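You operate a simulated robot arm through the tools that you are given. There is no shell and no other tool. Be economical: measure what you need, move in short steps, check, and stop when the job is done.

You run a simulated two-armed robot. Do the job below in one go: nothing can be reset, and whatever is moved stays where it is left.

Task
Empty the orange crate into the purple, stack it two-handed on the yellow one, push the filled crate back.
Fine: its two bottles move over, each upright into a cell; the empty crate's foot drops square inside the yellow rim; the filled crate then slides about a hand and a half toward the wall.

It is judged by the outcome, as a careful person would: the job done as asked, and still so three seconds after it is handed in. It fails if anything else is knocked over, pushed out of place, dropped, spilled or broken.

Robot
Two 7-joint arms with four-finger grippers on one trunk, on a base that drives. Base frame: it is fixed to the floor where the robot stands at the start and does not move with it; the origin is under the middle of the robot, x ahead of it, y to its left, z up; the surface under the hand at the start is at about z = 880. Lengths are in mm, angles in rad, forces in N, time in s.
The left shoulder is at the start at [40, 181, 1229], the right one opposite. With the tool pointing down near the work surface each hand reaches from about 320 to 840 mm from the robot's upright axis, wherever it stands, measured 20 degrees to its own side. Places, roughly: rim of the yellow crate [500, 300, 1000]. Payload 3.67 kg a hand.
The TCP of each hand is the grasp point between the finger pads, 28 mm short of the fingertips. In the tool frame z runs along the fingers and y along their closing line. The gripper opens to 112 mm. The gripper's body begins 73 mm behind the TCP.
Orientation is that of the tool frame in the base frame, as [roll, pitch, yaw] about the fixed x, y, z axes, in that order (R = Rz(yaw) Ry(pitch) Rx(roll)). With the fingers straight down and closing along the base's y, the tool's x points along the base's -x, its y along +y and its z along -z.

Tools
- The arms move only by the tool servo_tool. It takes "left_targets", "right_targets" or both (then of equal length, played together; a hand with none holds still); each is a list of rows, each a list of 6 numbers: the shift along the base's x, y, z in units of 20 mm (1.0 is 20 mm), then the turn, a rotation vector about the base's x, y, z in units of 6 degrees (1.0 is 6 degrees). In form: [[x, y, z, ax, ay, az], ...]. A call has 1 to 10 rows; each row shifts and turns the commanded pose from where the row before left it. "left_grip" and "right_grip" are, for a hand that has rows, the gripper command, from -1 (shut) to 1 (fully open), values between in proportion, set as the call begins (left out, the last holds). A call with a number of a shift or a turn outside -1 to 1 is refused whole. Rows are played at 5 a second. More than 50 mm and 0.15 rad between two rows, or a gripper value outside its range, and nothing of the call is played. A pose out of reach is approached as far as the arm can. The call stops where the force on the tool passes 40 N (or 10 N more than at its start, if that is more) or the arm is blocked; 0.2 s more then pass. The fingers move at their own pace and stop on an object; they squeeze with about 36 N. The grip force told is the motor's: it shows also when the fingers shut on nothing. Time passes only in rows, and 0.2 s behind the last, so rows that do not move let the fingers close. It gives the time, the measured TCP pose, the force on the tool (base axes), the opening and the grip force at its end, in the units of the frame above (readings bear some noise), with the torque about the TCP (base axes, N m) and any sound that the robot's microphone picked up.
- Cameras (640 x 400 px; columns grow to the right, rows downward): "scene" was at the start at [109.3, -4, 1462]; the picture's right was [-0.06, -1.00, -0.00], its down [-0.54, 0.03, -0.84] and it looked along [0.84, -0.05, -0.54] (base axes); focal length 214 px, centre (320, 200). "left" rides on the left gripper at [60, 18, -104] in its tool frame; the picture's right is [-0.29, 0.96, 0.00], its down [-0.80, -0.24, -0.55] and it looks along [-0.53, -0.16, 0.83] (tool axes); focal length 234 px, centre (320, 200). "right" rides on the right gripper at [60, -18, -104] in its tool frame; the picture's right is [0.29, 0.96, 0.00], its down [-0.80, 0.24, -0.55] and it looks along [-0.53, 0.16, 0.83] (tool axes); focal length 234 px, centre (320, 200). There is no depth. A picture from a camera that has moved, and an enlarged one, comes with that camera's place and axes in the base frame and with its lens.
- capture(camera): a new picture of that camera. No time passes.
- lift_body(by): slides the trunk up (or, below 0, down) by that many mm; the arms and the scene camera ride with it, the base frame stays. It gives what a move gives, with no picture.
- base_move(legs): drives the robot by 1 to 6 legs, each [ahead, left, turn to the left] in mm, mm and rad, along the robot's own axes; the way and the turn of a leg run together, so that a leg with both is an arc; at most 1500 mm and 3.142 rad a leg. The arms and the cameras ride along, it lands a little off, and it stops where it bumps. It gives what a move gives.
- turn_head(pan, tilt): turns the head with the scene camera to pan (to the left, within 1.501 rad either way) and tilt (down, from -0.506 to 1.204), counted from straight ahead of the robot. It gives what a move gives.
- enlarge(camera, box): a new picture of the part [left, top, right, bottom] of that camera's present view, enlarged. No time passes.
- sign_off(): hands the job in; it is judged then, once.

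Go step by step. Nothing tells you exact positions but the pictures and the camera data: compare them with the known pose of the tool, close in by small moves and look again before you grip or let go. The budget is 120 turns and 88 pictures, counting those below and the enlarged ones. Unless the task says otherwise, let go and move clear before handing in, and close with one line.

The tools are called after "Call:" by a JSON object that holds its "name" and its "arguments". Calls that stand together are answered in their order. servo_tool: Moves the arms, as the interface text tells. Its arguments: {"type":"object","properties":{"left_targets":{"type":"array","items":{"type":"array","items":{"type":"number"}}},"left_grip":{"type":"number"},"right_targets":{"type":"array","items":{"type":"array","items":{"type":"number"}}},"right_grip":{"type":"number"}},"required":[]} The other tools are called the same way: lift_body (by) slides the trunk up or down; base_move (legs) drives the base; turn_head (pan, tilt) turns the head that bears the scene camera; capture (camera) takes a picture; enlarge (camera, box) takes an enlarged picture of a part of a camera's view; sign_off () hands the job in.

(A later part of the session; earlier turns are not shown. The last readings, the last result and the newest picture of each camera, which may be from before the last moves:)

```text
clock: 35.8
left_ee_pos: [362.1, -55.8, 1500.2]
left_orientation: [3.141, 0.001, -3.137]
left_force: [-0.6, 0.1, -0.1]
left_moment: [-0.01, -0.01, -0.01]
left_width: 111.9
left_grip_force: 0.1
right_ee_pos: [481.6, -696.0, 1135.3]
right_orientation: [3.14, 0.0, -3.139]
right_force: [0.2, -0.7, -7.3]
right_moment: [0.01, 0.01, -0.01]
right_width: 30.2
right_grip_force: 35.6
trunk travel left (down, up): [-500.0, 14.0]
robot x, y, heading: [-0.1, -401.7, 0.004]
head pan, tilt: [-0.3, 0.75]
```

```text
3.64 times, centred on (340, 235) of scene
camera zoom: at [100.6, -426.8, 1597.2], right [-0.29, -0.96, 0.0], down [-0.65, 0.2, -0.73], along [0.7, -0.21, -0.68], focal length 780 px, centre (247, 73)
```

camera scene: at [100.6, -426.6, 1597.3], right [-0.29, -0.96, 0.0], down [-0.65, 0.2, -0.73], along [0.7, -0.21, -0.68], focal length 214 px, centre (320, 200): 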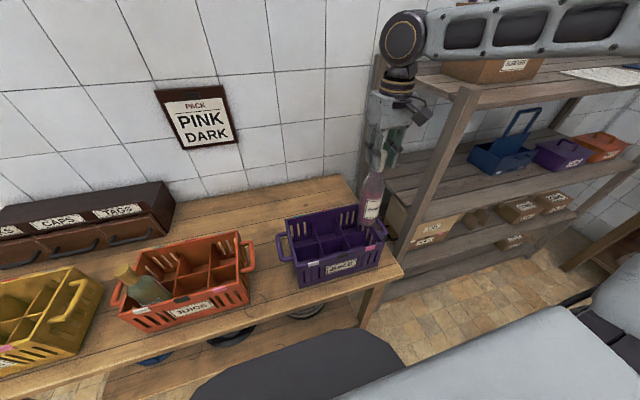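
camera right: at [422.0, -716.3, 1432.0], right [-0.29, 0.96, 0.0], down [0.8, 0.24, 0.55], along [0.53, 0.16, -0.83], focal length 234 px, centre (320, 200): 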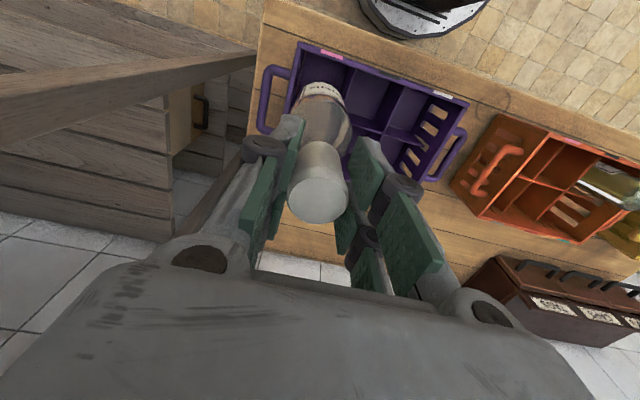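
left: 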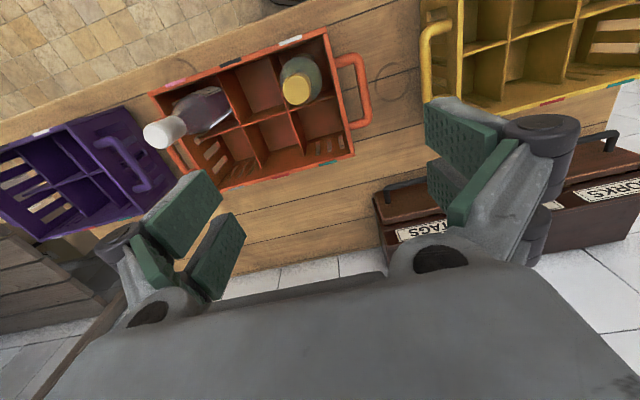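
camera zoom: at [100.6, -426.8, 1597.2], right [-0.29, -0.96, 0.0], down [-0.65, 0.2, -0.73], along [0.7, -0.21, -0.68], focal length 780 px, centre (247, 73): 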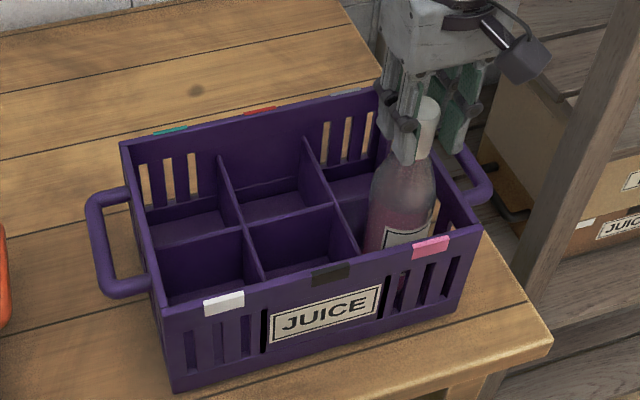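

It's in the pink cell, a few millimetres above the floor. I'll lower gently until the weight transfers.

Call:
{"name": "servo_tool", "arguments": {"right_targets": [[0, 0, -0.1, 0, 0, 0], [0, 0, -0.1, 0, 0, 0], [0, 0, -0.1, 0, 0, 0]]}}

```text
clock: 36.6
left_ee_pos: [362.9, -55.9, 1500.4]
left_orientation: [-3.141, 0.001, -3.135]
left_force: [0.3, -1.0, -0.2]
left_moment: [0.04, -0.02, -0.01]
left_width: 112.1
left_grip_force: 0.0
right_ee_pos: [481.1, -694.2, 1131.4]
right_orientation: [-3.142, 0.002, -3.138]
right_force: [-0.7, -0.3, -3.2]
right_moment: [-0.18, 0.14, -0.03]
right_width: 30.2
right_grip_force: 36.1
trunk travel left (down, up): [-500.0, 14.0]
robot x, y, heading: [2.5, -405.6, 0.005]
head pan, tilt: [-0.3, 0.75]
```

Weight is transferring to the floor of the crate. One more millimetre, then release and rise.

Call:
{"name": "servo_tool", "arguments": {"right_targets": [[0, 0, -0.06, 0, 0, 0]]}}

Call:
{"name": "servo_tool", "arguments": {"right_targets": [[0, 0, 0, 0, 0, 0], [0, 0, 0, 0, 0, 0], [0, 0, 0, 0, 0, 0]], "right_grip": 0.2}}

Call:
{"name": "servo_tool", "arguments": {"right_targets": [[0, 0, 1, 0, 0, 0], [0, 0, 1, 0, 0, 0], [0, 0, 1, 0, 0, 0], [0, 0, 1, 0, 0, 0], [0, 0, 1, 0, 0, 0]]}}

Call:
{"name": "enlarge", "arguments": {"camera": "scene", "box": [270, 180, 410, 290]}}

```text
clock: 37.0
left_ee_pos: [361.2, -55.2, 1500.8]
left_orientation: [-3.14, 0.002, -3.138]
left_force: [0.7, 0.3, 0.2]
left_moment: [-0.01, 0.0, 0.01]
left_width: 111.9
left_grip_force: 0.0
right_ee_pos: [481.8, -693.8, 1130.3]
right_orientation: [3.139, 0.003, -3.137]
right_force: [0.2, 0.1, 5.9]
right_moment: [-0.16, 0.22, 0.02]
right_width: 30.0
right_grip_force: 36.1
trunk travel left (down, up): [-500.0, 14.0]
robot x, y, heading: [1.3, -403.7, 0.008]
head pan, tilt: [-0.3, 0.75]
```

```text
clock: 37.8
left_ee_pos: [362.2, -55.0, 1500.4]
left_orientation: [-3.14, -0.001, -3.136]
left_force: [0.9, 1.3, 1.7]
left_moment: [-0.03, 0.01, 0.02]
left_width: 112.2
left_grip_force: 0.0
right_ee_pos: [482.3, -695.0, 1129.9]
right_orientation: [-3.141, 0.0, -3.137]
right_force: [-1.0, 1.2, -0.4]
right_moment: [0.0, 0.0, -0.05]
right_width: 67.3
right_grip_force: 0.0
trunk travel left (down, up): [-500.0, 14.0]
robot x, y, heading: [-2.1, -407.3, 0.007]
head pan, tilt: [-0.3, 0.75]
```

```text
clock: 39.0
left_ee_pos: [362.6, -54.8, 1500.5]
left_orientation: [-3.139, 0.001, -3.136]
left_force: [0.9, 0.0, -0.5]
left_moment: [0.01, 0.01, 0.0]
left_width: 112.0
left_grip_force: 0.1
right_ee_pos: [481.0, -696.3, 1230.2]
right_orientation: [3.141, 0.001, -3.139]
right_force: [-0.9, -0.5, -0.9]
right_moment: [-0.02, -0.01, 0.0]
right_width: 67.5
right_grip_force: 0.0
trunk travel left (down, up): [-500.0, 14.0]
robot x, y, heading: [1.3, -404.3, 0.0]
head pan, tilt: [-0.3, 0.75]
```

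```text
3.64 times, centred on (340, 235) of scene
camera zoom: at [99.4, -426.2, 1597.3], right [-0.29, -0.96, 0.0], down [-0.65, 0.2, -0.73], along [0.7, -0.21, -0.68], focal length 780 px, centre (247, 73)
```

zoom: 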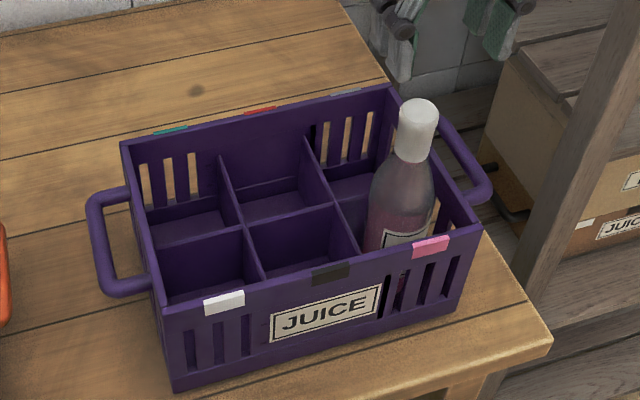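

The first bottle stands in the pink cell. Now I bring the hand inward and drive left to the gold-capped bottle at about (475, −56).

Call:
{"name": "servo_tool", "arguments": {"right_targets": [[0, 1, 0, 0, 0, 0], [0, 1, 0, 0, 0, 0], [0, 1, 0, 0, 0, 0], [0, 1, 0, 0, 0, 0], [0, 1, 0, 0, 0, 0], [0, 1, 0, 0, 0, 0], [0, 1, 0, 0, 0, 0]]}}

Call:
{"name": "base_move", "arguments": {"legs": [[0, 495, 0]]}}

Call:
{"name": "turn_head", "arguments": {"pan": 0, "tilt": 0.75}}

Call:
{"name": "capture", "arguments": {"camera": "scene"}}

Call:
{"name": "capture", "arguments": {"camera": "right"}}

```text
clock: 40.6
left_ee_pos: [362.6, -54.6, 1500.1]
left_orientation: [-3.138, 0.001, -3.136]
left_force: [0.4, -0.5, 0.2]
left_moment: [-0.01, 0.01, -0.01]
left_width: 112.3
left_grip_force: 0.0
right_ee_pos: [482.1, -554.2, 1227.9]
right_orientation: [-3.14, 0.0, -3.139]
right_force: [0.2, 1.3, 0.1]
right_moment: [-0.05, 0.02, -0.02]
right_width: 67.6
right_grip_force: 0.0
trunk travel left (down, up): [-500.0, 14.0]
robot x, y, heading: [3.4, -402.8, 0.006]
head pan, tilt: [-0.3, 0.75]
```

```text
clock: 43.6
left_ee_pos: [367.9, 441.0, 1499.6]
left_orientation: [3.141, 0.001, 3.134]
left_force: [0.1, -0.2, 0.3]
left_moment: [0.04, 0.0, -0.02]
left_width: 112.0
left_grip_force: 0.2
right_ee_pos: [482.3, -57.8, 1228.3]
right_orientation: [3.139, 0.0, 3.133]
right_force: [0.4, -0.1, 0.2]
right_moment: [0.02, -0.04, -0.02]
right_width: 67.3
right_grip_force: 0.1
trunk travel left (down, up): [-500.0, 14.0]
robot x, y, heading: [1.4, 99.7, -0.012]
head pan, tilt: [-0.3, 0.75]
```

```text
clock: 44.4
left_ee_pos: [366.9, 444.5, 1498.8]
left_orientation: [-3.141, -0.001, 3.134]
left_force: [0.4, -0.1, -0.2]
left_moment: [0.04, 0.03, 0.01]
left_width: 111.8
left_grip_force: 0.0
right_ee_pos: [482.0, -57.1, 1228.7]
right_orientation: [3.142, 0.001, 3.132]
right_force: [0.5, 0.2, 0.3]
right_moment: [-0.01, 0.0, -0.01]
right_width: 67.1
right_grip_force: 0.1
trunk travel left (down, up): [-500.0, 14.0]
robot x, y, heading: [1.1, 99.0, -0.008]
head pan, tilt: [0.0, 0.75]
```

```text
51 pictures are left
camera scene: at [105.0, 100.2, 1597.3], right [-0.01, -1.0, 0.0], down [-0.68, 0.01, -0.73], along [0.73, -0.01, -0.68], focal length 214 px, centre (320, 200)
```

scene: 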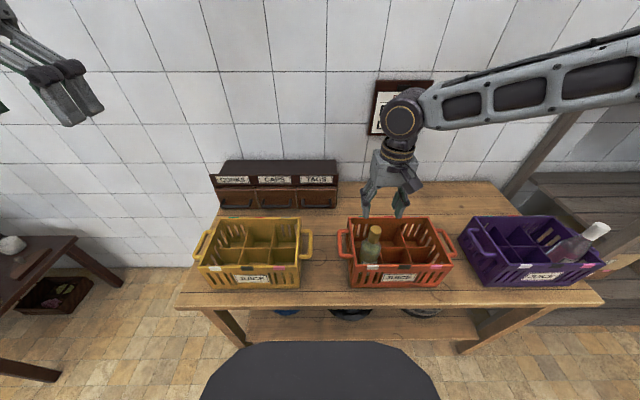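

```text
50 pictures are left
camera right: at [420.8, -75.3, 1332.3], right [-0.28, 0.96, 0.0], down [0.8, 0.23, 0.55], along [0.53, 0.16, -0.83], focal length 234 px, centre (320, 200)
```

right: 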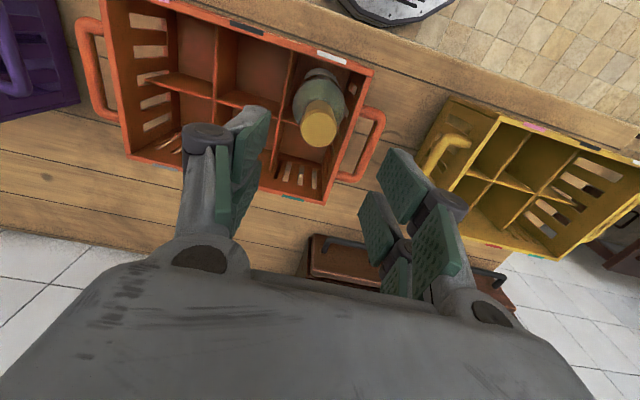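

The gold cap is near (475, −58). Shifting −7 mm in x and descending around it, then checking.

Call:
{"name": "servo_tool", "arguments": {"right_targets": [[-0.35, -0.05, -1, 0, 0, 0], [0, 0, -1, 0, 0, 0]]}}

Call:
{"name": "enlarge", "arguments": {"camera": "right", "box": [200, 80, 440, 260]}}

Call:
{"name": "enlarge", "arguments": {"camera": "scene", "box": [335, 205, 463, 295]}}

```text
clock: 45.0
left_ee_pos: [367.8, 443.3, 1499.9]
left_orientation: [3.141, 0.001, 3.135]
left_force: [0.4, 0.1, 0.9]
left_moment: [-0.01, 0.0, 0.02]
left_width: 112.0
left_grip_force: 0.1
right_ee_pos: [475.4, -58.9, 1188.3]
right_orientation: [3.14, 0.001, 3.135]
right_force: [0.1, 1.0, -0.2]
right_moment: [0.0, 0.01, 0.01]
right_width: 67.4
right_grip_force: 0.0
trunk travel left (down, up): [-500.0, 14.0]
robot x, y, heading: [0.6, 100.7, -0.011]
head pan, tilt: [0.0, 0.75]
```

```text
2.22 times, centred on (320, 170) of right
camera zoom: at [415.2, -77.2, 1291.6], right [-0.28, 0.96, 0.0], down [0.8, 0.23, 0.55], along [0.53, 0.16, -0.83], focal length 520 px, centre (320, 267)
```

zoom: 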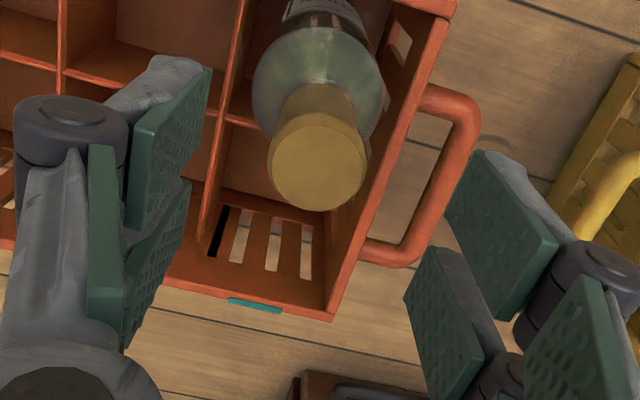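

```text
4.44 times, centred on (399, 250) of scene
camera zoom: at [105.8, 99.8, 1597.2], right [-0.01, -1.0, 0.0], down [-0.68, 0.01, -0.73], along [0.73, -0.01, -0.68], focal length 953 px, centre (-31, -22)
```

zoom: 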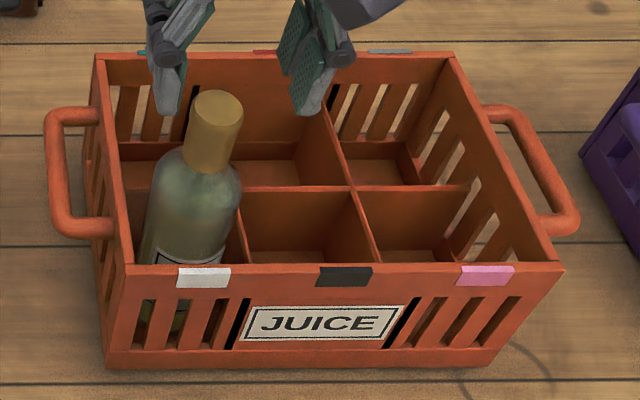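

Centred. Descending to z≈1131 and gripping.

Call:
{"name": "servo_tool", "arguments": {"right_targets": [[0, 0, -1, 0, 0, 0], [0, 0, -1, 0, 0, 0], [0, 0, -0.87, 0, 0, 0]]}}

Call:
{"name": "servo_tool", "arguments": {"right_targets": [[0, 0, 0, 0, 0, 0], [0, 0, 0, 0, 0, 0], [0, 0, 0, 0, 0, 0], [0, 0, 0, 0, 0, 0]], "right_grip": -1}}

Call:
{"name": "servo_tool", "arguments": {"right_targets": [[0, 0, 0.5, 0, 0, 0], [0, 0, 0.5, 0, 0, 0]]}}

Call:
{"name": "enlarge", "arguments": {"camera": "scene", "box": [335, 205, 463, 295]}}

```text
clock: 45.8
left_ee_pos: [367.9, 444.2, 1499.8]
left_orientation: [3.141, 0.001, 3.135]
left_force: [0.8, -0.1, 0.5]
left_moment: [0.02, -0.02, -0.01]
left_width: 111.9
left_grip_force: 0.0
right_ee_pos: [474.7, -58.6, 1131.0]
right_orientation: [3.14, -0.001, 3.133]
right_force: [-0.1, -0.2, -0.9]
right_moment: [0.0, -0.05, -0.03]
right_width: 67.2
right_grip_force: 0.0
trunk travel left (down, up): [-500.0, 14.0]
robot x, y, heading: [2.8, 95.2, -0.011]
head pan, tilt: [0.0, 0.75]
```

```text
clock: 46.8
left_ee_pos: [367.7, 443.4, 1499.7]
left_orientation: [-3.142, -0.001, 3.133]
left_force: [-0.2, 0.8, -1.2]
left_moment: [0.0, 0.02, 0.04]
left_width: 111.9
left_grip_force: 0.0
right_ee_pos: [476.3, -58.9, 1131.6]
right_orientation: [3.138, 0.0, 3.134]
right_force: [-0.2, -0.6, -0.4]
right_moment: [0.04, -0.04, 0.02]
right_width: 30.5
right_grip_force: 36.4
trunk travel left (down, up): [-500.0, 14.0]
robot x, y, heading: [1.0, 97.6, -0.013]
head pan, tilt: [0.0, 0.75]
```

```text
clock: 47.4
left_ee_pos: [366.6, 443.1, 1501.1]
left_orientation: [-3.141, 0.002, 3.134]
left_force: [0.6, 0.1, -0.2]
left_moment: [0.02, -0.03, -0.01]
left_width: 111.8
left_grip_force: 0.1
right_ee_pos: [474.6, -58.9, 1152.1]
right_orientation: [3.141, 0.0, 3.135]
right_force: [-0.3, 1.0, -6.4]
right_moment: [-0.01, 0.02, 0.01]
right_width: 30.2
right_grip_force: 36.6
trunk travel left (down, up): [-500.0, 14.0]
robot x, y, heading: [3.2, 99.6, -0.008]
head pan, tilt: [0.0, 0.75]
```

```text
4.44 times, centred on (399, 250) of scene
camera zoom: at [104.9, 99.4, 1597.3], right [-0.01, -1.0, 0.0], down [-0.68, 0.01, -0.73], along [0.73, -0.01, -0.68], focal length 953 px, centre (-31, -22)
```

zoom: 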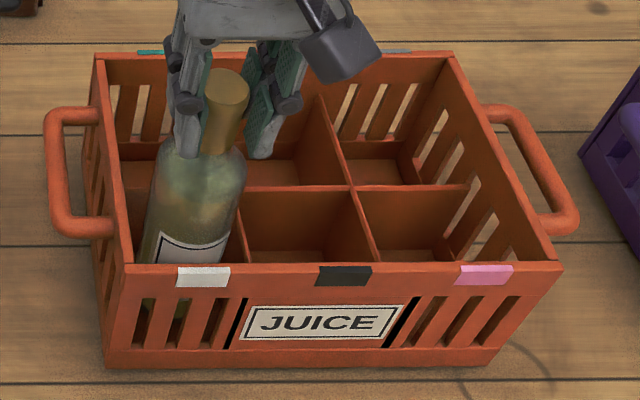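

Held. Lifting clear, then driving right 500 mm.

Call:
{"name": "servo_tool", "arguments": {"right_targets": [[0, 0, 1, 0, 0, 0], [0, 0, 1, 0, 0, 0], [0, 0, 1, 0, 0, 0], [0, 0, 1, 0, 0, 0], [0, 0, 1, 0, 0, 0], [0, 0, 1, 0, 0, 0], [0, 0, 1, 0, 0, 0], [0, 0, 1, 0, 0, 0], [0, 0, 1, 0, 0, 0]]}}

Call:
{"name": "base_move", "arguments": {"legs": [[0, -500, 0]]}}

Call:
{"name": "capture", "arguments": {"camera": "scene"}}

Call:
{"name": "capture", "arguments": {"camera": "right"}}

```text
clock: 49.4
left_ee_pos: [368.0, 443.4, 1500.0]
left_orientation: [-3.141, 0.001, 3.134]
left_force: [-0.2, 0.2, 0.6]
left_moment: [-0.01, 0.02, -0.03]
left_width: 111.8
left_grip_force: 0.0
right_ee_pos: [474.4, -58.8, 1330.0]
right_orientation: [3.139, -0.001, 3.135]
right_force: [-0.8, -0.8, -7.0]
right_moment: [-0.02, -0.03, -0.02]
right_width: 30.2
right_grip_force: 36.2
trunk travel left (down, up): [-500.0, 14.0]
robot x, y, heading: [0.0, 99.9, -0.007]
head pan, tilt: [0.0, 0.75]
```

```text
clock: 52.4
left_ee_pos: [364.5, -61.5, 1499.8]
left_orientation: [-3.139, 0.002, 3.138]
left_force: [0.7, -0.2, 0.3]
left_moment: [-0.02, -0.01, 0.01]
left_width: 111.7
left_grip_force: 0.0
right_ee_pos: [471.6, -562.6, 1330.6]
right_orientation: [3.139, 0.0, 3.138]
right_force: [-0.4, 1.1, -7.2]
right_moment: [0.0, -0.01, -0.03]
right_width: 30.3
right_grip_force: 36.4
trunk travel left (down, up): [-500.0, 14.0]
robot x, y, heading: [-4.2, -409.8, -0.005]
head pan, tilt: [0.0, 0.75]
```

```text
46 pictures are left
camera scene: at [102.1, -406.0, 1597.2], right [-0.01, -1.0, 0.0], down [-0.68, 0.0, -0.73], along [0.73, 0.0, -0.68], focal length 214 px, centre (320, 200)
```

scene: 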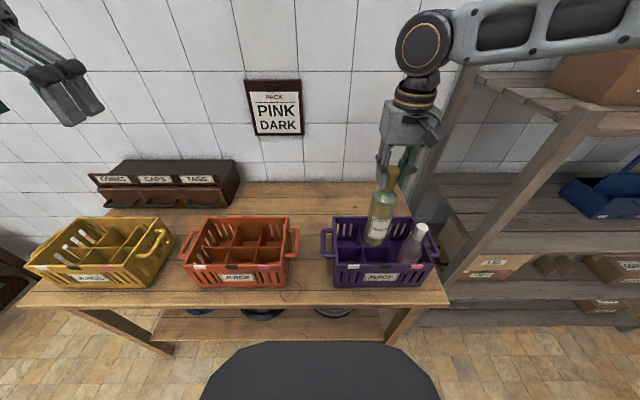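

```text
45 pictures are left
camera right: at [411.2, -581.4, 1434.0], right [-0.28, 0.96, 0.0], down [0.8, 0.24, 0.55], along [0.53, 0.16, -0.83], focal length 234 px, centre (320, 200)
```

right: 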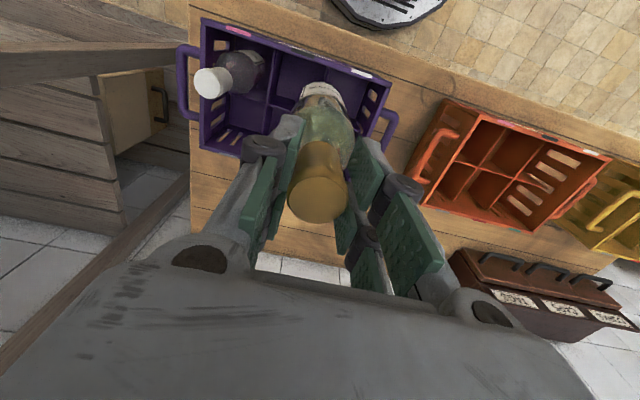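

I'll move over the dark-marked middle cell (482, −601) and check label and alignment.

Call:
{"name": "servo_tool", "arguments": {"right_targets": [[0.25, -0.97, 0, 0, 0, 0], [0.25, -0.97, 0, 0, 0, 0]]}}

Call:
{"name": "enlarge", "arguments": {"camera": "scene", "box": [315, 185, 445, 295]}}

```text
clock: 53.0
left_ee_pos: [364.1, -63.6, 1500.5]
left_orientation: [3.14, -0.001, 3.139]
left_force: [0.3, -0.3, 0.5]
left_moment: [0.01, 0.01, 0.02]
left_width: 112.0
left_grip_force: 0.0
right_ee_pos: [480.4, -604.6, 1330.0]
right_orientation: [3.14, 0.001, 3.137]
right_force: [0.3, 0.0, -7.0]
right_moment: [0.0, 0.03, -0.01]
right_width: 29.9
right_grip_force: 35.7
trunk travel left (down, up): [-500.0, 14.0]
robot x, y, heading: [-1.7, -410.4, -0.005]
head pan, tilt: [0.0, 0.75]
```

```text
3.64 times, centred on (380, 240) of scene
camera zoom: at [102.1, -408.5, 1597.2], right [-0.01, -1.0, 0.0], down [-0.68, 0.0, -0.73], along [0.73, 0.0, -0.68], focal length 780 px, centre (102, 54)
```

zoom: 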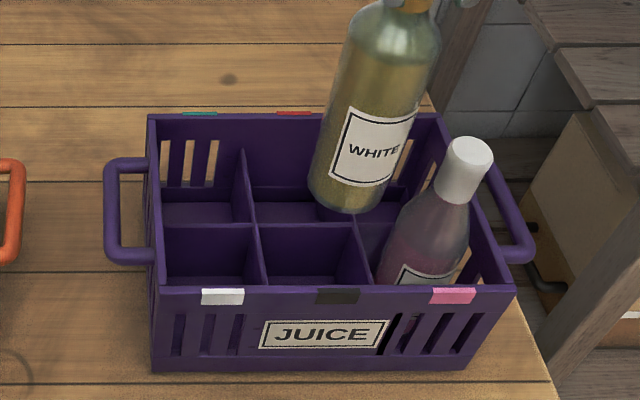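

The label reads "WHITE", and in the orange crate this bottle stood in the white-taped cell and PINK in the pink-taped one; so the tapes denote the kind, and there is no DARK bottle here. I'll keep that arrangement: this bottle goes into the white-taped front-left cell of the purple crate, about (482, −511).

Call:
{"name": "servo_tool", "arguments": {"right_targets": [[0.1, 1, 0, 0, 0, 0], [0, 1, 0, 0, 0, 0], [0, 1, 0, 0, 0, 0], [0, 1, 0, 0, 0, 0], [0, 0.67, 0, 0, 0, 0]]}}

Call:
{"name": "servo_tool", "arguments": {"right_targets": [[0, 0, -1, 0, 0, 0], [0, 0, -1, 0, 0, 0]]}}

Call:
{"name": "enlarge", "arguments": {"camera": "scene", "box": [315, 185, 445, 295]}}

Call:
{"name": "capture", "arguments": {"camera": "right"}}

```text
clock: 54.2
left_ee_pos: [364.5, -62.5, 1499.8]
left_orientation: [-3.14, -0.001, 3.138]
left_force: [-0.1, 0.2, 0.2]
left_moment: [-0.02, 0.04, -0.03]
left_width: 111.9
left_grip_force: 0.1
right_ee_pos: [484.9, -508.1, 1329.7]
right_orientation: [3.141, -0.001, 3.136]
right_force: [-0.5, 0.2, -6.9]
right_moment: [-0.02, 0.01, 0.01]
right_width: 29.9
right_grip_force: 36.3
trunk travel left (down, up): [-500.0, 14.0]
robot x, y, heading: [-0.3, -406.9, -0.005]
head pan, tilt: [0.0, 0.75]
```

```text
clock: 54.8
left_ee_pos: [363.9, -63.6, 1499.4]
left_orientation: [-3.141, 0.0, 3.139]
left_force: [0.4, 0.8, 0.4]
left_moment: [0.0, -0.01, 0.0]
left_width: 111.7
left_grip_force: 0.1
right_ee_pos: [485.5, -508.6, 1289.1]
right_orientation: [3.14, 0.0, 3.137]
right_force: [0.7, 0.0, -6.8]
right_moment: [-0.04, 0.01, 0.0]
right_width: 30.1
right_grip_force: 36.7
trunk travel left (down, up): [-500.0, 14.0]
robot x, y, heading: [-3.1, -405.9, -0.003]
head pan, tilt: [0.0, 0.75]
```

```text
3.64 times, centred on (380, 240) of scene
camera zoom: at [103.3, -407.9, 1597.1], right [-0.01, -1.0, 0.0], down [-0.68, 0.0, -0.73], along [0.73, 0.0, -0.68], focal length 780 px, centre (102, 54)
```

zoom: 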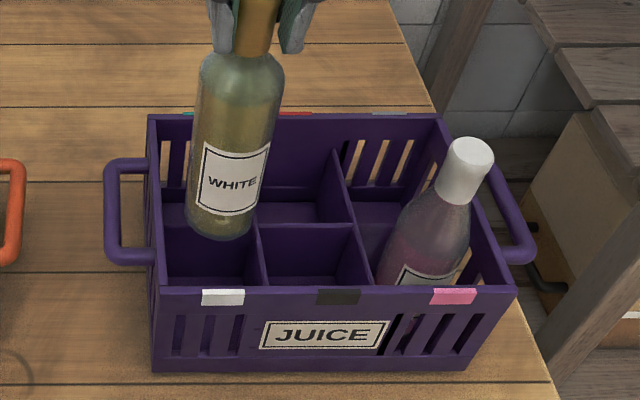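

```text
42 pictures are left
camera right: at [424.7, -527.5, 1393.0], right [-0.28, 0.96, 0.0], down [0.8, 0.24, 0.55], along [0.53, 0.16, -0.83], focal length 234 px, centre (320, 200)
```

right: 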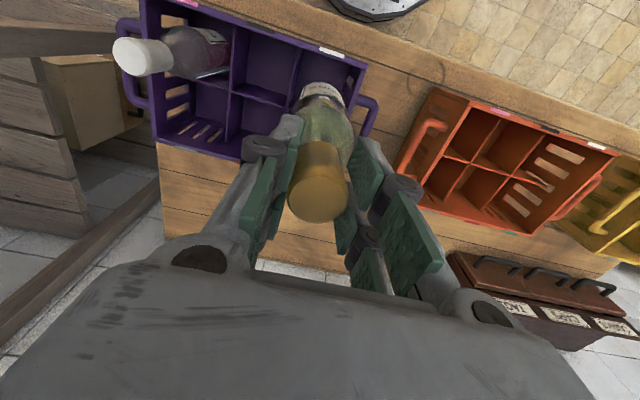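

Aligned over the white-taped cell. Lowering with a 2 mm correction.

Call:
{"name": "servo_tool", "arguments": {"right_targets": [[-0.12, -0.12, -1, 0, 0, 0], [0, 0, -1, 0, 0, 0], [0, 0, -1, 0, 0, 0], [0, 0, -1, 0, 0, 0], [0, 0, -1, 0, 0, 0], [0, 0, -1, 0, 0, 0], [0, 0, -1, 0, 0, 0]]}}

Call:
{"name": "servo_tool", "arguments": {"right_targets": [[0, 0, -0.3, 0, 0, 0], [0, 0, -0.3, 0, 0, 0], [0, 0, -0.1, 0, 0, 0], [0, 0, -0.1, 0, 0, 0], [0, 0, -0.1, 0, 0, 0]]}}

Call:
{"name": "enlarge", "arguments": {"camera": "scene", "box": [315, 185, 445, 295]}}

```text
clock: 56.4
left_ee_pos: [363.4, -64.6, 1499.6]
left_orientation: [-3.141, -0.001, 3.138]
left_force: [0.4, 0.0, -0.3]
left_moment: [0.0, 0.01, 0.0]
left_width: 112.0
left_grip_force: 0.1
right_ee_pos: [481.1, -511.3, 1150.2]
right_orientation: [-3.142, 0.0, 3.136]
right_force: [-0.2, -0.1, -6.6]
right_moment: [-0.02, 0.04, -0.01]
right_width: 29.9
right_grip_force: 35.7
trunk travel left (down, up): [-500.0, 14.0]
robot x, y, heading: [-0.5, -406.2, -0.007]
head pan, tilt: [0.0, 0.75]
```

```text
clock: 57.6
left_ee_pos: [363.9, -64.7, 1500.1]
left_orientation: [-3.141, 0.0, 3.138]
left_force: [-0.6, -0.5, 0.3]
left_moment: [-0.01, -0.03, 0.02]
left_width: 111.8
left_grip_force: 0.2
right_ee_pos: [482.1, -510.4, 1133.2]
right_orientation: [3.14, 0.001, 3.136]
right_force: [0.3, 0.2, -8.0]
right_moment: [0.01, 0.01, 0.0]
right_width: 30.1
right_grip_force: 36.3
trunk travel left (down, up): [-500.0, 14.0]
robot x, y, heading: [0.1, -409.8, -0.003]
head pan, tilt: [0.0, 0.75]
```

```text
3.64 times, centred on (380, 240) of scene
camera zoom: at [102.5, -408.2, 1597.2], right [-0.01, -1.0, 0.0], down [-0.68, 0.0, -0.73], along [0.73, 0.0, -0.68], focal length 780 px, centre (102, 54)
```

zoom: 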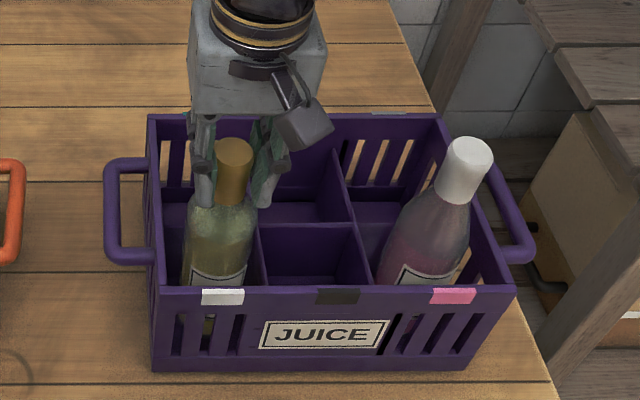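

Call:
{"name": "servo_tool", "arguments": {"right_targets": [[0, 0, -0.08, 0, 0, 0], [0, 0, -0.08, 0, 0, 0]]}}

```text
clock: 58.2
left_ee_pos: [362.2, -63.0, 1501.3]
left_orientation: [-3.14, 0.001, 3.138]
left_force: [-0.4, -0.1, -0.5]
left_moment: [-0.01, -0.05, 0.03]
left_width: 111.9
left_grip_force: 0.1
right_ee_pos: [481.3, -512.6, 1131.1]
right_orientation: [3.137, 0.006, 3.136]
right_force: [0.5, -0.7, 13.2]
right_moment: [0.0, 0.19, -0.03]
right_width: 29.7
right_grip_force: 35.9
trunk travel left (down, up): [-500.0, 14.0]
robot x, y, heading: [-1.3, -405.4, -0.003]
head pan, tilt: [0.0, 0.75]
```

It rests on the floor of the cell. Releasing and rising, then checking.

Call:
{"name": "servo_tool", "arguments": {"right_targets": [[0, 0, 0.03, 0, 0, 0], [0, 0, 0, 0, 0, 0], [0, 0, 0, 0, 0, 0]], "right_grip": 0.2}}

Call:
{"name": "servo_tool", "arguments": {"right_targets": [[0, 0, 1, 0, 0, 0], [0, 0, 1, 0, 0, 0], [0, 0, 1, 0, 0, 0], [0, 0, 1, 0, 0, 0], [0, 0, 1, 0, 0, 0], [0, 0, 1, 0, 0, 0]]}}

Call:
{"name": "base_move", "arguments": {"legs": [[0, 255, 0]]}}

Call:
{"name": "capture", "arguments": {"camera": "scene"}}

```text
clock: 59.0
left_ee_pos: [362.6, -64.3, 1500.0]
left_orientation: [3.142, 0.001, 3.138]
left_force: [-0.3, 0.0, 0.5]
left_moment: [0.0, 0.01, 0.02]
left_width: 112.1
left_grip_force: 0.1
right_ee_pos: [480.0, -512.5, 1129.5]
right_orientation: [3.14, 0.0, 3.138]
right_force: [-0.1, 0.3, -0.6]
right_moment: [0.0, 0.02, -0.02]
right_width: 67.3
right_grip_force: 0.1
trunk travel left (down, up): [-500.0, 14.0]
robot x, y, heading: [0.5, -409.0, -0.009]
head pan, tilt: [0.0, 0.75]
```

```text
clock: 60.4
left_ee_pos: [362.0, -63.9, 1500.2]
left_orientation: [-3.14, -0.001, 3.138]
left_force: [-0.4, -0.2, 0.0]
left_moment: [0.0, -0.02, 0.01]
left_width: 112.0
left_grip_force: 0.0
right_ee_pos: [480.1, -512.0, 1250.4]
right_orientation: [3.139, -0.001, 3.137]
right_force: [-0.9, 0.3, 0.2]
right_moment: [-0.02, 0.0, 0.0]
right_width: 67.1
right_grip_force: 0.1
trunk travel left (down, up): [-500.0, 14.0]
robot x, y, heading: [0.8, -407.6, 0.001]
head pan, tilt: [0.0, 0.75]
```

```text
clock: 62.3
left_ee_pos: [362.9, 192.0, 1500.5]
left_orientation: [3.141, 0.003, 3.141]
left_force: [0.9, -0.7, 0.4]
left_moment: [0.02, 0.04, -0.01]
left_width: 112.3
left_grip_force: 0.0
right_ee_pos: [482.8, -255.5, 1247.7]
right_orientation: [3.137, 0.0, 3.139]
right_force: [-0.1, 0.2, -0.6]
right_moment: [0.03, -0.01, 0.03]
right_width: 67.1
right_grip_force: 0.0
trunk travel left (down, up): [-500.0, 14.0]
robot x, y, heading: [-0.4, -151.0, 0.0]
head pan, tilt: [0.0, 0.75]
```

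```text
40 pictures are left
camera scene: at [102.4, -153.3, 1597.3], right [0.0, -1.0, 0.0], down [-0.68, 0.0, -0.73], along [0.73, 0.0, -0.68], focal length 214 px, centre (320, 200)
```

scene: 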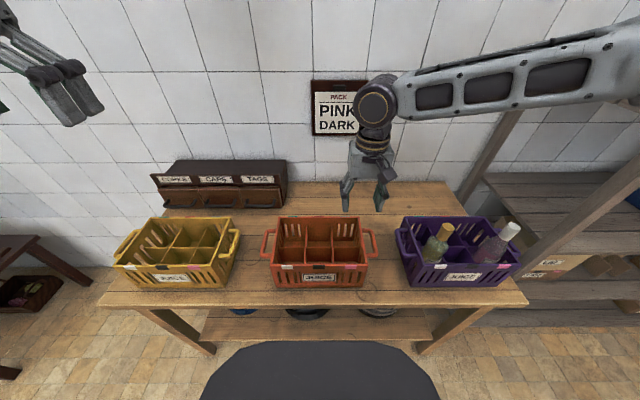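

Both bottles stand in the purple crate. The robot is now centred on the empty orange crate; I'll enlarge it to locate the side handles.

Call:
{"name": "enlarge", "arguments": {"camera": "scene", "box": [256, 205, 384, 295]}}

Call:
{"name": "capture", "arguments": {"camera": "right"}}

Call:
{"name": "enlarge", "arguments": {"camera": "scene", "box": [106, 205, 246, 295]}}

```text
4.44 times, centred on (320, 250) of scene
camera zoom: at [102.4, -153.3, 1597.3], right [0.0, -1.0, 0.0], down [-0.68, 0.0, -0.73], along [0.73, 0.0, -0.68], focal length 953 px, centre (320, -22)
```

zoom: 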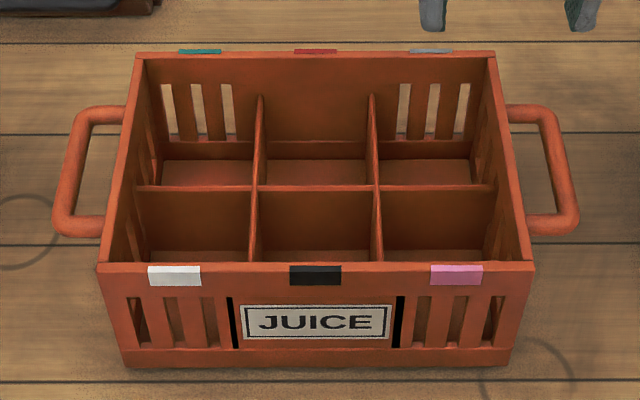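

```text
38 pictures are left
camera right: at [421.7, -274.9, 1352.4], right [-0.29, 0.96, 0.0], down [0.8, 0.24, 0.55], along [0.53, 0.16, -0.83], focal length 234 px, centre (320, 200)
```

right: 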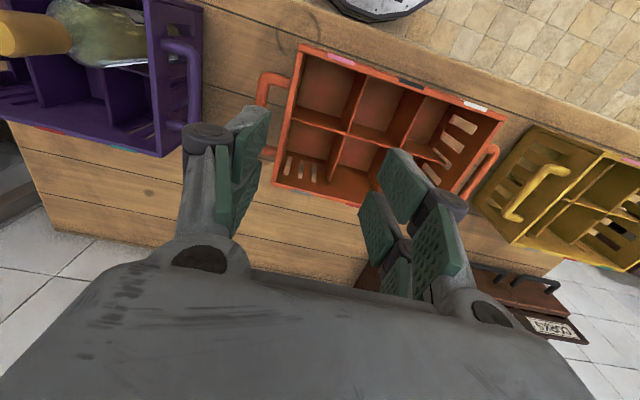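

```text
4.44 times, centred on (176, 250) of scene
camera zoom: at [102.4, -153.3, 1597.3], right [0.0, -1.0, 0.0], down [-0.68, 0.0, -0.73], along [0.73, 0.0, -0.68], focal length 953 px, centre (960, -22)
```

zoom: 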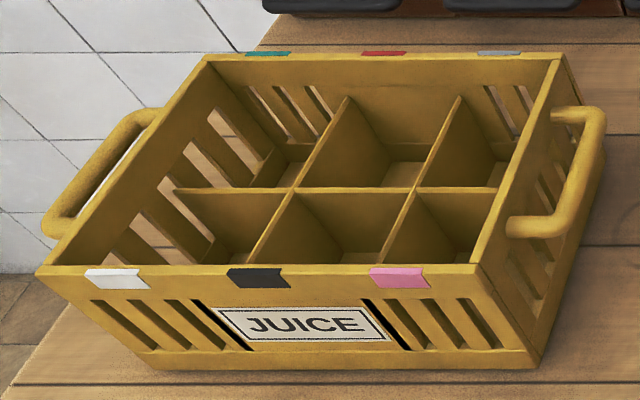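

Crate centre is about (528.5, −150.5), with handle bars near y +36 and −336, z ≈1003. I'll bring both hands above the handles with partly open fingers.

Call:
{"name": "servo_tool", "arguments": {"left_targets": [[0, 0, -1, 0, 0, 0], [0, 0, -1, 0, 0, 0], [0, 0, -1, 0, 0, 0], [0, 0, -1, 0, 0, 0], [0, 0, -1, 0, 0, 0], [0, 0, -1, 0, 0, 0], [0, 0, -1, 0, 0, 0], [0, 0, -1, 0, 0, 0], [0, 0, -1, 0, 0, 0], [0, 0, -1, 0, 0, 0]], "right_targets": [[0.23, -0.4, -0.69, 0, 0, 0], [0.23, -0.4, -0.69, 0, 0, 0], [0.23, -0.4, -0.69, 0, 0, 0], [0.23, -0.4, -0.69, 0, 0, 0], [0.23, -0.4, -0.69, 0, 0, 0], [0.23, -0.4, -0.69, 0, 0, 0], [0.23, -0.4, -0.69, 0, 0, 0], [0.23, -0.4, -0.69, 0, 0, 0], [0.23, -0.4, -0.69, 0, 0, 0], [0.23, -0.4, -0.69, 0, 0, 0]], "left_grip": -0.2, "right_grip": -0.2}}

Call:
{"name": "servo_tool", "arguments": {"left_targets": [[0.83, -0.78, -0.95, 0, 0, 0], [0.83, -0.78, -0.95, 0, 0, 0], [0.83, -0.78, -0.95, 0, 0, 0], [0.83, -0.78, -0.95, 0, 0, 0], [0.83, -0.78, -0.95, 0, 0, 0], [0.83, -0.78, -0.95, 0, 0, 0], [0.83, -0.78, -0.95, 0, 0, 0], [0.83, -0.78, -0.95, 0, 0, 0], [0.83, -0.78, -0.95, 0, 0, 0], [0.83, -0.78, -0.95, 0, 0, 0]]}}

Call:
{"name": "capture", "arguments": {"camera": "right"}}

Call:
{"name": "capture", "arguments": {"camera": "left"}}

Call:
{"name": "enlarge", "arguments": {"camera": "scene", "box": [240, 190, 400, 300]}}

```text
clock: 64.5
left_ee_pos: [363.6, 194.2, 1300.8]
left_orientation: [-3.141, 0.0, 3.137]
left_force: [-0.2, -0.9, -0.5]
left_moment: [-0.02, 0.01, 0.01]
left_width: 44.7
left_grip_force: 0.0
right_ee_pos: [527.3, -333.5, 1110.9]
right_orientation: [3.14, 0.001, 3.137]
right_force: [0.6, 0.1, 0.0]
right_moment: [0.01, -0.02, -0.03]
right_width: 44.9
right_grip_force: 0.1
trunk travel left (down, up): [-500.0, 14.0]
robot x, y, heading: [1.8, -148.8, -0.004]
head pan, tilt: [0.0, 0.75]
```

```text
clock: 66.7
left_ee_pos: [531.4, 36.4, 1108.3]
left_orientation: [3.141, 0.001, 3.14]
left_force: [0.4, -0.1, -0.8]
left_moment: [0.02, 0.01, 0.01]
left_width: 44.8
left_grip_force: 0.0
right_ee_pos: [528.9, -335.0, 1109.7]
right_orientation: [3.141, -0.001, 3.137]
right_force: [0.1, -0.2, 0.0]
right_moment: [0.01, 0.02, 0.0]
right_width: 44.9
right_grip_force: 0.1
trunk travel left (down, up): [-500.0, 14.0]
robot x, y, heading: [-3.0, -152.6, -0.006]
head pan, tilt: [0.0, 0.75]
```

```text
36 pictures are left
camera right: at [468.4, -353.2, 1214.0], right [-0.29, 0.96, 0.0], down [0.8, 0.24, 0.55], along [0.53, 0.16, -0.83], focal length 234 px, centre (320, 200)
```

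right: 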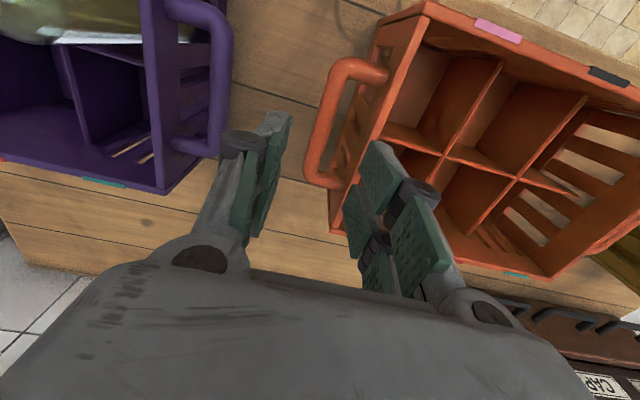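

```text
35 pictures are left
camera left: at [470.3, 54.7, 1213.1], right [0.29, 0.96, 0.0], down [0.8, -0.24, 0.55], along [0.53, -0.16, -0.83], focal length 234 px, centre (320, 200)
```

left: 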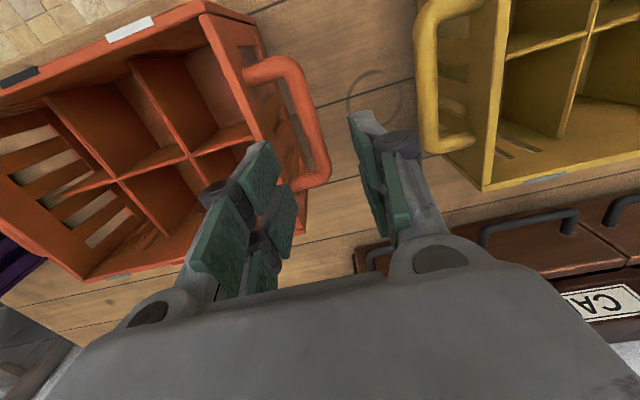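

```text
3.64 times, centred on (320, 245) of scene
camera zoom: at [103.9, -151.5, 1597.2], right [0.0, -1.0, 0.0], down [-0.68, 0.0, -0.73], along [0.73, 0.0, -0.68], focal length 780 px, centre (320, 36)
```

zoom: 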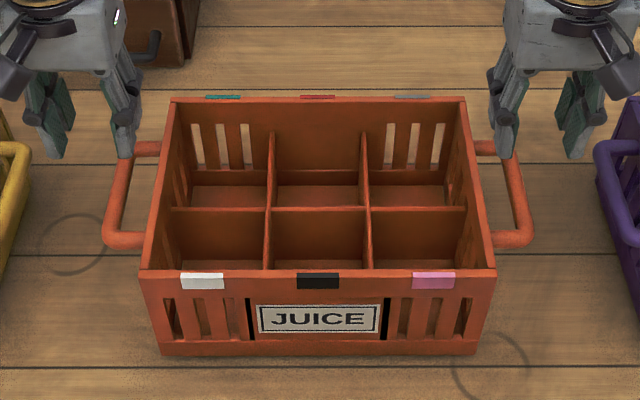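

Both hand cameras put the bars at x ≈528, y ≈+33 and −333. The hands sit right over them (slightly outward for wall clearance); descending part-way and checking.

Call:
{"name": "servo_tool", "arguments": {"left_targets": [[-0.1, 0, -1, 0, 0, 0], [0, 0, -1, 0, 0, 0], [0, 0, -1, 0, 0, 0], [0, 0, -1, 0, 0, 0]], "right_targets": [[0, -0.07, -1, 0, 0, 0], [0, 0, -1, 0, 0, 0], [0, 0, -1, 0, 0, 0], [0, 0, -1, 0, 0, 0]]}}

Call:
{"name": "enlarge", "arguments": {"camera": "right", "box": [200, 80, 440, 260]}}

Call:
{"name": "enlarge", "arguments": {"camera": "left", "box": [200, 80, 440, 260]}}

```text
clock: 67.7
left_ee_pos: [529.0, 35.7, 1030.1]
left_orientation: [-3.141, 0.0, 3.14]
left_force: [-0.5, 0.2, -1.1]
left_moment: [-0.02, 0.0, 0.02]
left_width: 44.9
left_grip_force: 0.1
right_ee_pos: [527.8, -335.8, 1030.8]
right_orientation: [3.139, 0.0, 3.138]
right_force: [-1.6, -1.8, 0.6]
right_moment: [0.0, 0.0, 0.04]
right_width: 43.8
right_grip_force: 0.0
trunk travel left (down, up): [-500.0, 14.0]
robot x, y, heading: [-2.3, -155.1, -0.006]
head pan, tilt: [0.0, 0.75]
```

```text
2.22 times, centred on (320, 170) of right
camera zoom: at [468.2, -354.2, 1133.9], right [-0.28, 0.96, 0.0], down [0.8, 0.24, 0.55], along [0.53, 0.16, -0.83], focal length 520 px, centre (320, 267)
```

zoom: 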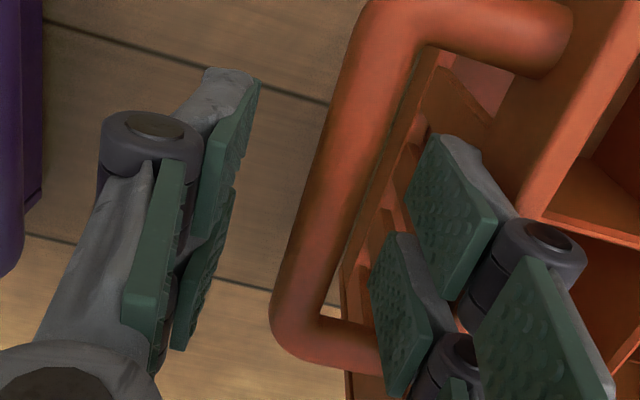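

```text
2.22 times, centred on (320, 170) of left
camera zoom: at [467.2, 55.3, 1133.6], right [0.29, 0.96, 0.0], down [0.8, -0.24, 0.55], along [0.53, -0.16, -0.83], focal length 520 px, centre (320, 267)
```

zoom: 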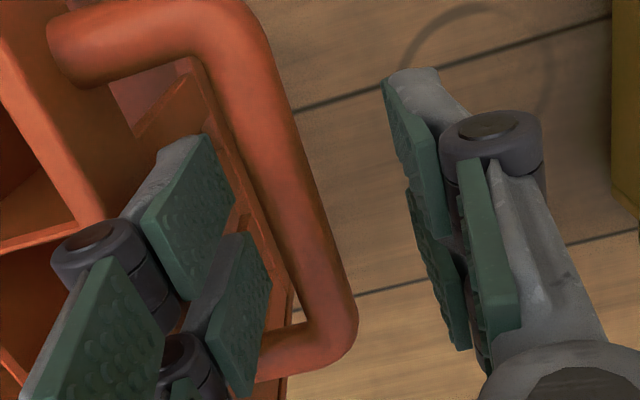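

The inner fingers are inside the loops with no obstruction. Continuing down to handle height, centring 3 mm inward, and closing both grippers.

Call:
{"name": "servo_tool", "arguments": {"left_targets": [[0, 0, -0.7, 0, 0, 0], [0, -0.15, -0.65, 0, 0, 0]], "right_targets": [[0, 0, -0.7, 0, 0, 0], [0, 0.12, -0.65, 0, 0, 0]]}}

Call:
{"name": "servo_tool", "arguments": {"left_targets": [[0, 0, 0, 0, 0, 0], [0, 0, 0, 0, 0, 0], [0, 0, 0, 0, 0, 0]], "right_targets": [[0, 0, 0, 0, 0, 0], [0, 0, 0, 0, 0, 0], [0, 0, 0, 0, 0, 0]], "left_grip": -1, "right_grip": -1}}

Call:
{"name": "enlarge", "arguments": {"camera": "scene", "box": [240, 190, 400, 300]}}

Call:
{"name": "enlarge", "arguments": {"camera": "right", "box": [200, 80, 440, 260]}}

```text
clock: 68.3
left_ee_pos: [526.8, 35.5, 1004.5]
left_orientation: [3.14, 0.001, -3.141]
left_force: [1.3, 2.3, -1.3]
left_moment: [-0.05, 0.03, 0.04]
left_width: 43.4
left_grip_force: 0.1
right_ee_pos: [525.6, -338.7, 1008.3]
right_orientation: [3.139, -0.001, 3.138]
right_force: [-0.3, -1.1, 0.6]
right_moment: [-0.01, 0.0, -0.01]
right_width: 44.2
right_grip_force: 0.0
right hand out of reach, approached as far as the arm can: row 2
trunk travel left (down, up): [-500.0, 14.0]
robot x, y, heading: [-1.6, -152.0, -0.005]
head pan, tilt: [0.0, 0.75]
```

```text
clock: 69.1
left_ee_pos: [526.5, 27.7, 1005.5]
left_orientation: [-3.132, 0.001, 3.134]
left_force: [1.4, -1.0, 0.0]
left_moment: [0.03, 0.29, 0.79]
left_width: 14.4
left_grip_force: 36.0
right_ee_pos: [525.0, -333.4, 1010.0]
right_orientation: [3.131, 0.002, 3.139]
right_force: [-1.4, 1.5, 0.5]
right_moment: [-0.05, -0.28, -0.28]
right_width: 14.7
right_grip_force: 35.3
trunk travel left (down, up): [-500.0, 14.0]
robot x, y, heading: [-2.2, -152.0, -0.005]
head pan, tilt: [0.0, 0.75]
stopped in row 3 (left hand): the force on the tool passed its limit at 42 N (the readings are from after the stop); the commanded pose is now the measured one
```

```text
3.64 times, centred on (320, 245) of scene
camera zoom: at [103.0, -150.8, 1597.2], right [0.0, -1.0, 0.0], down [-0.68, 0.0, -0.73], along [0.73, 0.0, -0.68], focal length 780 px, centre (320, 36)
```

zoom: 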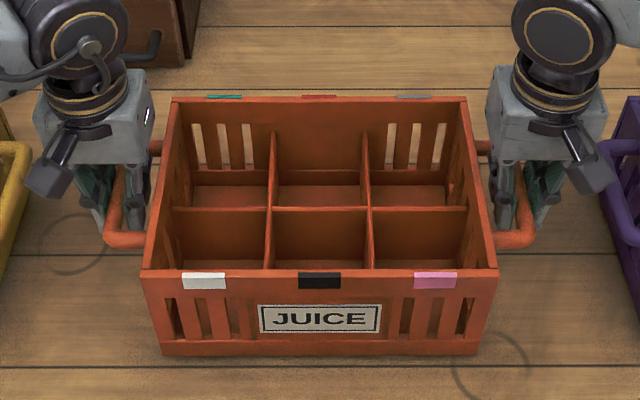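

```text
2.22 times, centred on (320, 170) of right
camera zoom: at [463.8, -353.6, 1112.9], right [-0.29, 0.96, 0.01], down [0.8, 0.23, 0.56], along [0.53, 0.17, -0.83], focal length 520 px, centre (320, 267)
```

zoom: 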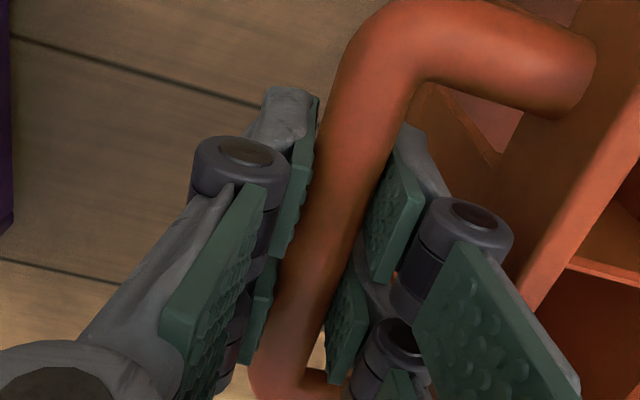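

Both handles are gripped (≈14.5 mm bars). I'll lift a little together and check forces and level.

Call:
{"name": "servo_tool", "arguments": {"left_targets": [[0, 0, 0.25, 0, 0, 0], [0, 0, 0.25, 0, 0, 0], [0, 0, 0.25, 0, 0, 0], [0, 0, 0.25, 0, 0, 0]], "right_targets": [[0, 0, 0.25, 0, 0, 0], [0, 0, 0.25, 0, 0, 0], [0, 0, 0.25, 0, 0, 0], [0, 0, 0.25, 0, 0, 0]]}}

Call:
{"name": "enlarge", "arguments": {"camera": "scene", "box": [240, 190, 400, 300]}}

```text
clock: 70.1
left_ee_pos: [527.6, 28.9, 1024.4]
left_orientation: [-3.129, 0.001, 3.135]
left_force: [1.6, 3.7, -4.3]
left_moment: [-0.06, 0.43, 1.0]
left_width: 14.3
left_grip_force: 35.9
right_ee_pos: [524.8, -333.8, 1030.0]
right_orientation: [3.132, 0.003, -3.141]
right_force: [-3.2, -4.3, -4.7]
right_moment: [-0.02, -0.37, -0.07]
right_width: 14.7
right_grip_force: 35.8
trunk travel left (down, up): [-500.0, 14.0]
robot x, y, heading: [-0.3, -150.7, -0.003]
head pan, tilt: [0.0, 0.75]
```

```text
3.64 times, centred on (320, 245) of scene
camera zoom: at [103.3, -150.7, 1597.2], right [0.0, -1.0, 0.0], down [-0.68, 0.0, -0.73], along [0.73, 0.0, -0.68], focal length 780 px, centre (320, 36)
```

zoom: 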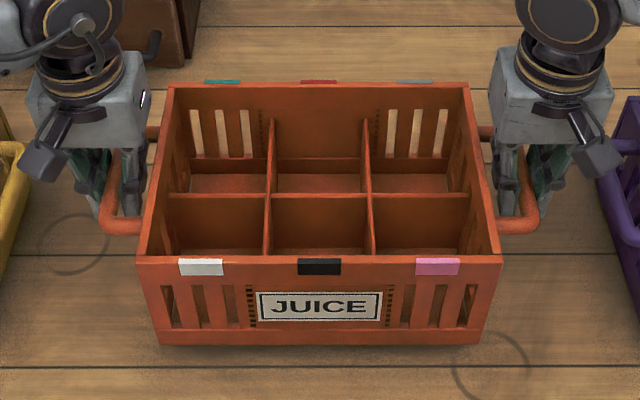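

The crate lifts level at about 9 N total. Lifting to clear the yellow rim.

Call:
{"name": "servo_tool", "arguments": {"left_targets": [[0, 0, 0.8, 0, 0, 0], [0, 0, 0.8, 0, 0, 0], [0, 0, 0.8, 0, 0, 0], [0, 0, 0.8, 0, 0, 0], [0, 0, 0.8, 0, 0, 0], [0, 0, 0.8, 0, 0, 0], [0, 0, 0.8, 0, 0, 0], [0, 0, 0.8, 0, 0, 0], [0, 0, 0.8, 0, 0, 0], [0, 0, 0.8, 0, 0, 0]], "right_targets": [[0, 0, 0.8, 0, 0, 0], [0, 0, 0.8, 0, 0, 0], [0, 0, 0.8, 0, 0, 0], [0, 0, 0.8, 0, 0, 0], [0, 0, 0.8, 0, 0, 0], [0, 0, 0.8, 0, 0, 0], [0, 0, 0.8, 0, 0, 0], [0, 0, 0.8, 0, 0, 0], [0, 0, 0.8, 0, 0, 0], [0, 0, 0.8, 0, 0, 0]]}}

Call:
{"name": "capture", "arguments": {"camera": "scene"}}

```text
clock: 72.3
left_ee_pos: [524.8, 28.9, 1184.7]
left_orientation: [-3.132, 0.002, 3.134]
left_force: [2.3, 6.7, -4.8]
left_moment: [-0.03, 0.45, 0.95]
left_width: 14.4
left_grip_force: 35.9
right_ee_pos: [524.7, -332.8, 1190.6]
right_orientation: [3.13, 0.002, -3.14]
right_force: [-2.8, -6.8, -4.4]
right_moment: [0.03, -0.44, -0.13]
right_width: 14.6
right_grip_force: 35.6
trunk travel left (down, up): [-500.0, 14.0]
robot x, y, heading: [-4.9, -149.6, -0.0]
head pan, tilt: [0.0, 0.75]
```

```text
28 pictures are left
camera scene: at [102.9, -150.7, 1597.3], right [0.0, -1.0, 0.0], down [-0.68, 0.0, -0.73], along [0.73, 0.0, -0.68], focal length 214 px, centre (320, 200)
```

scene: 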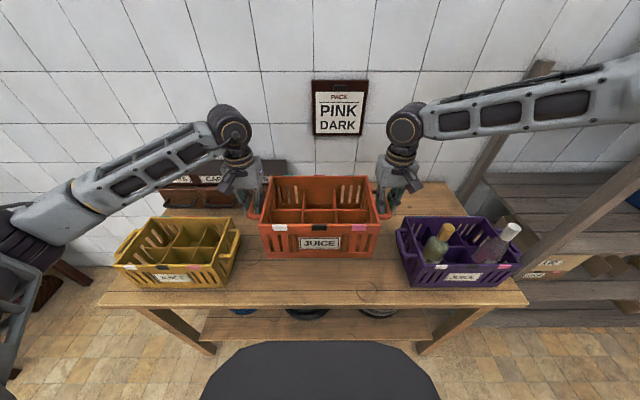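

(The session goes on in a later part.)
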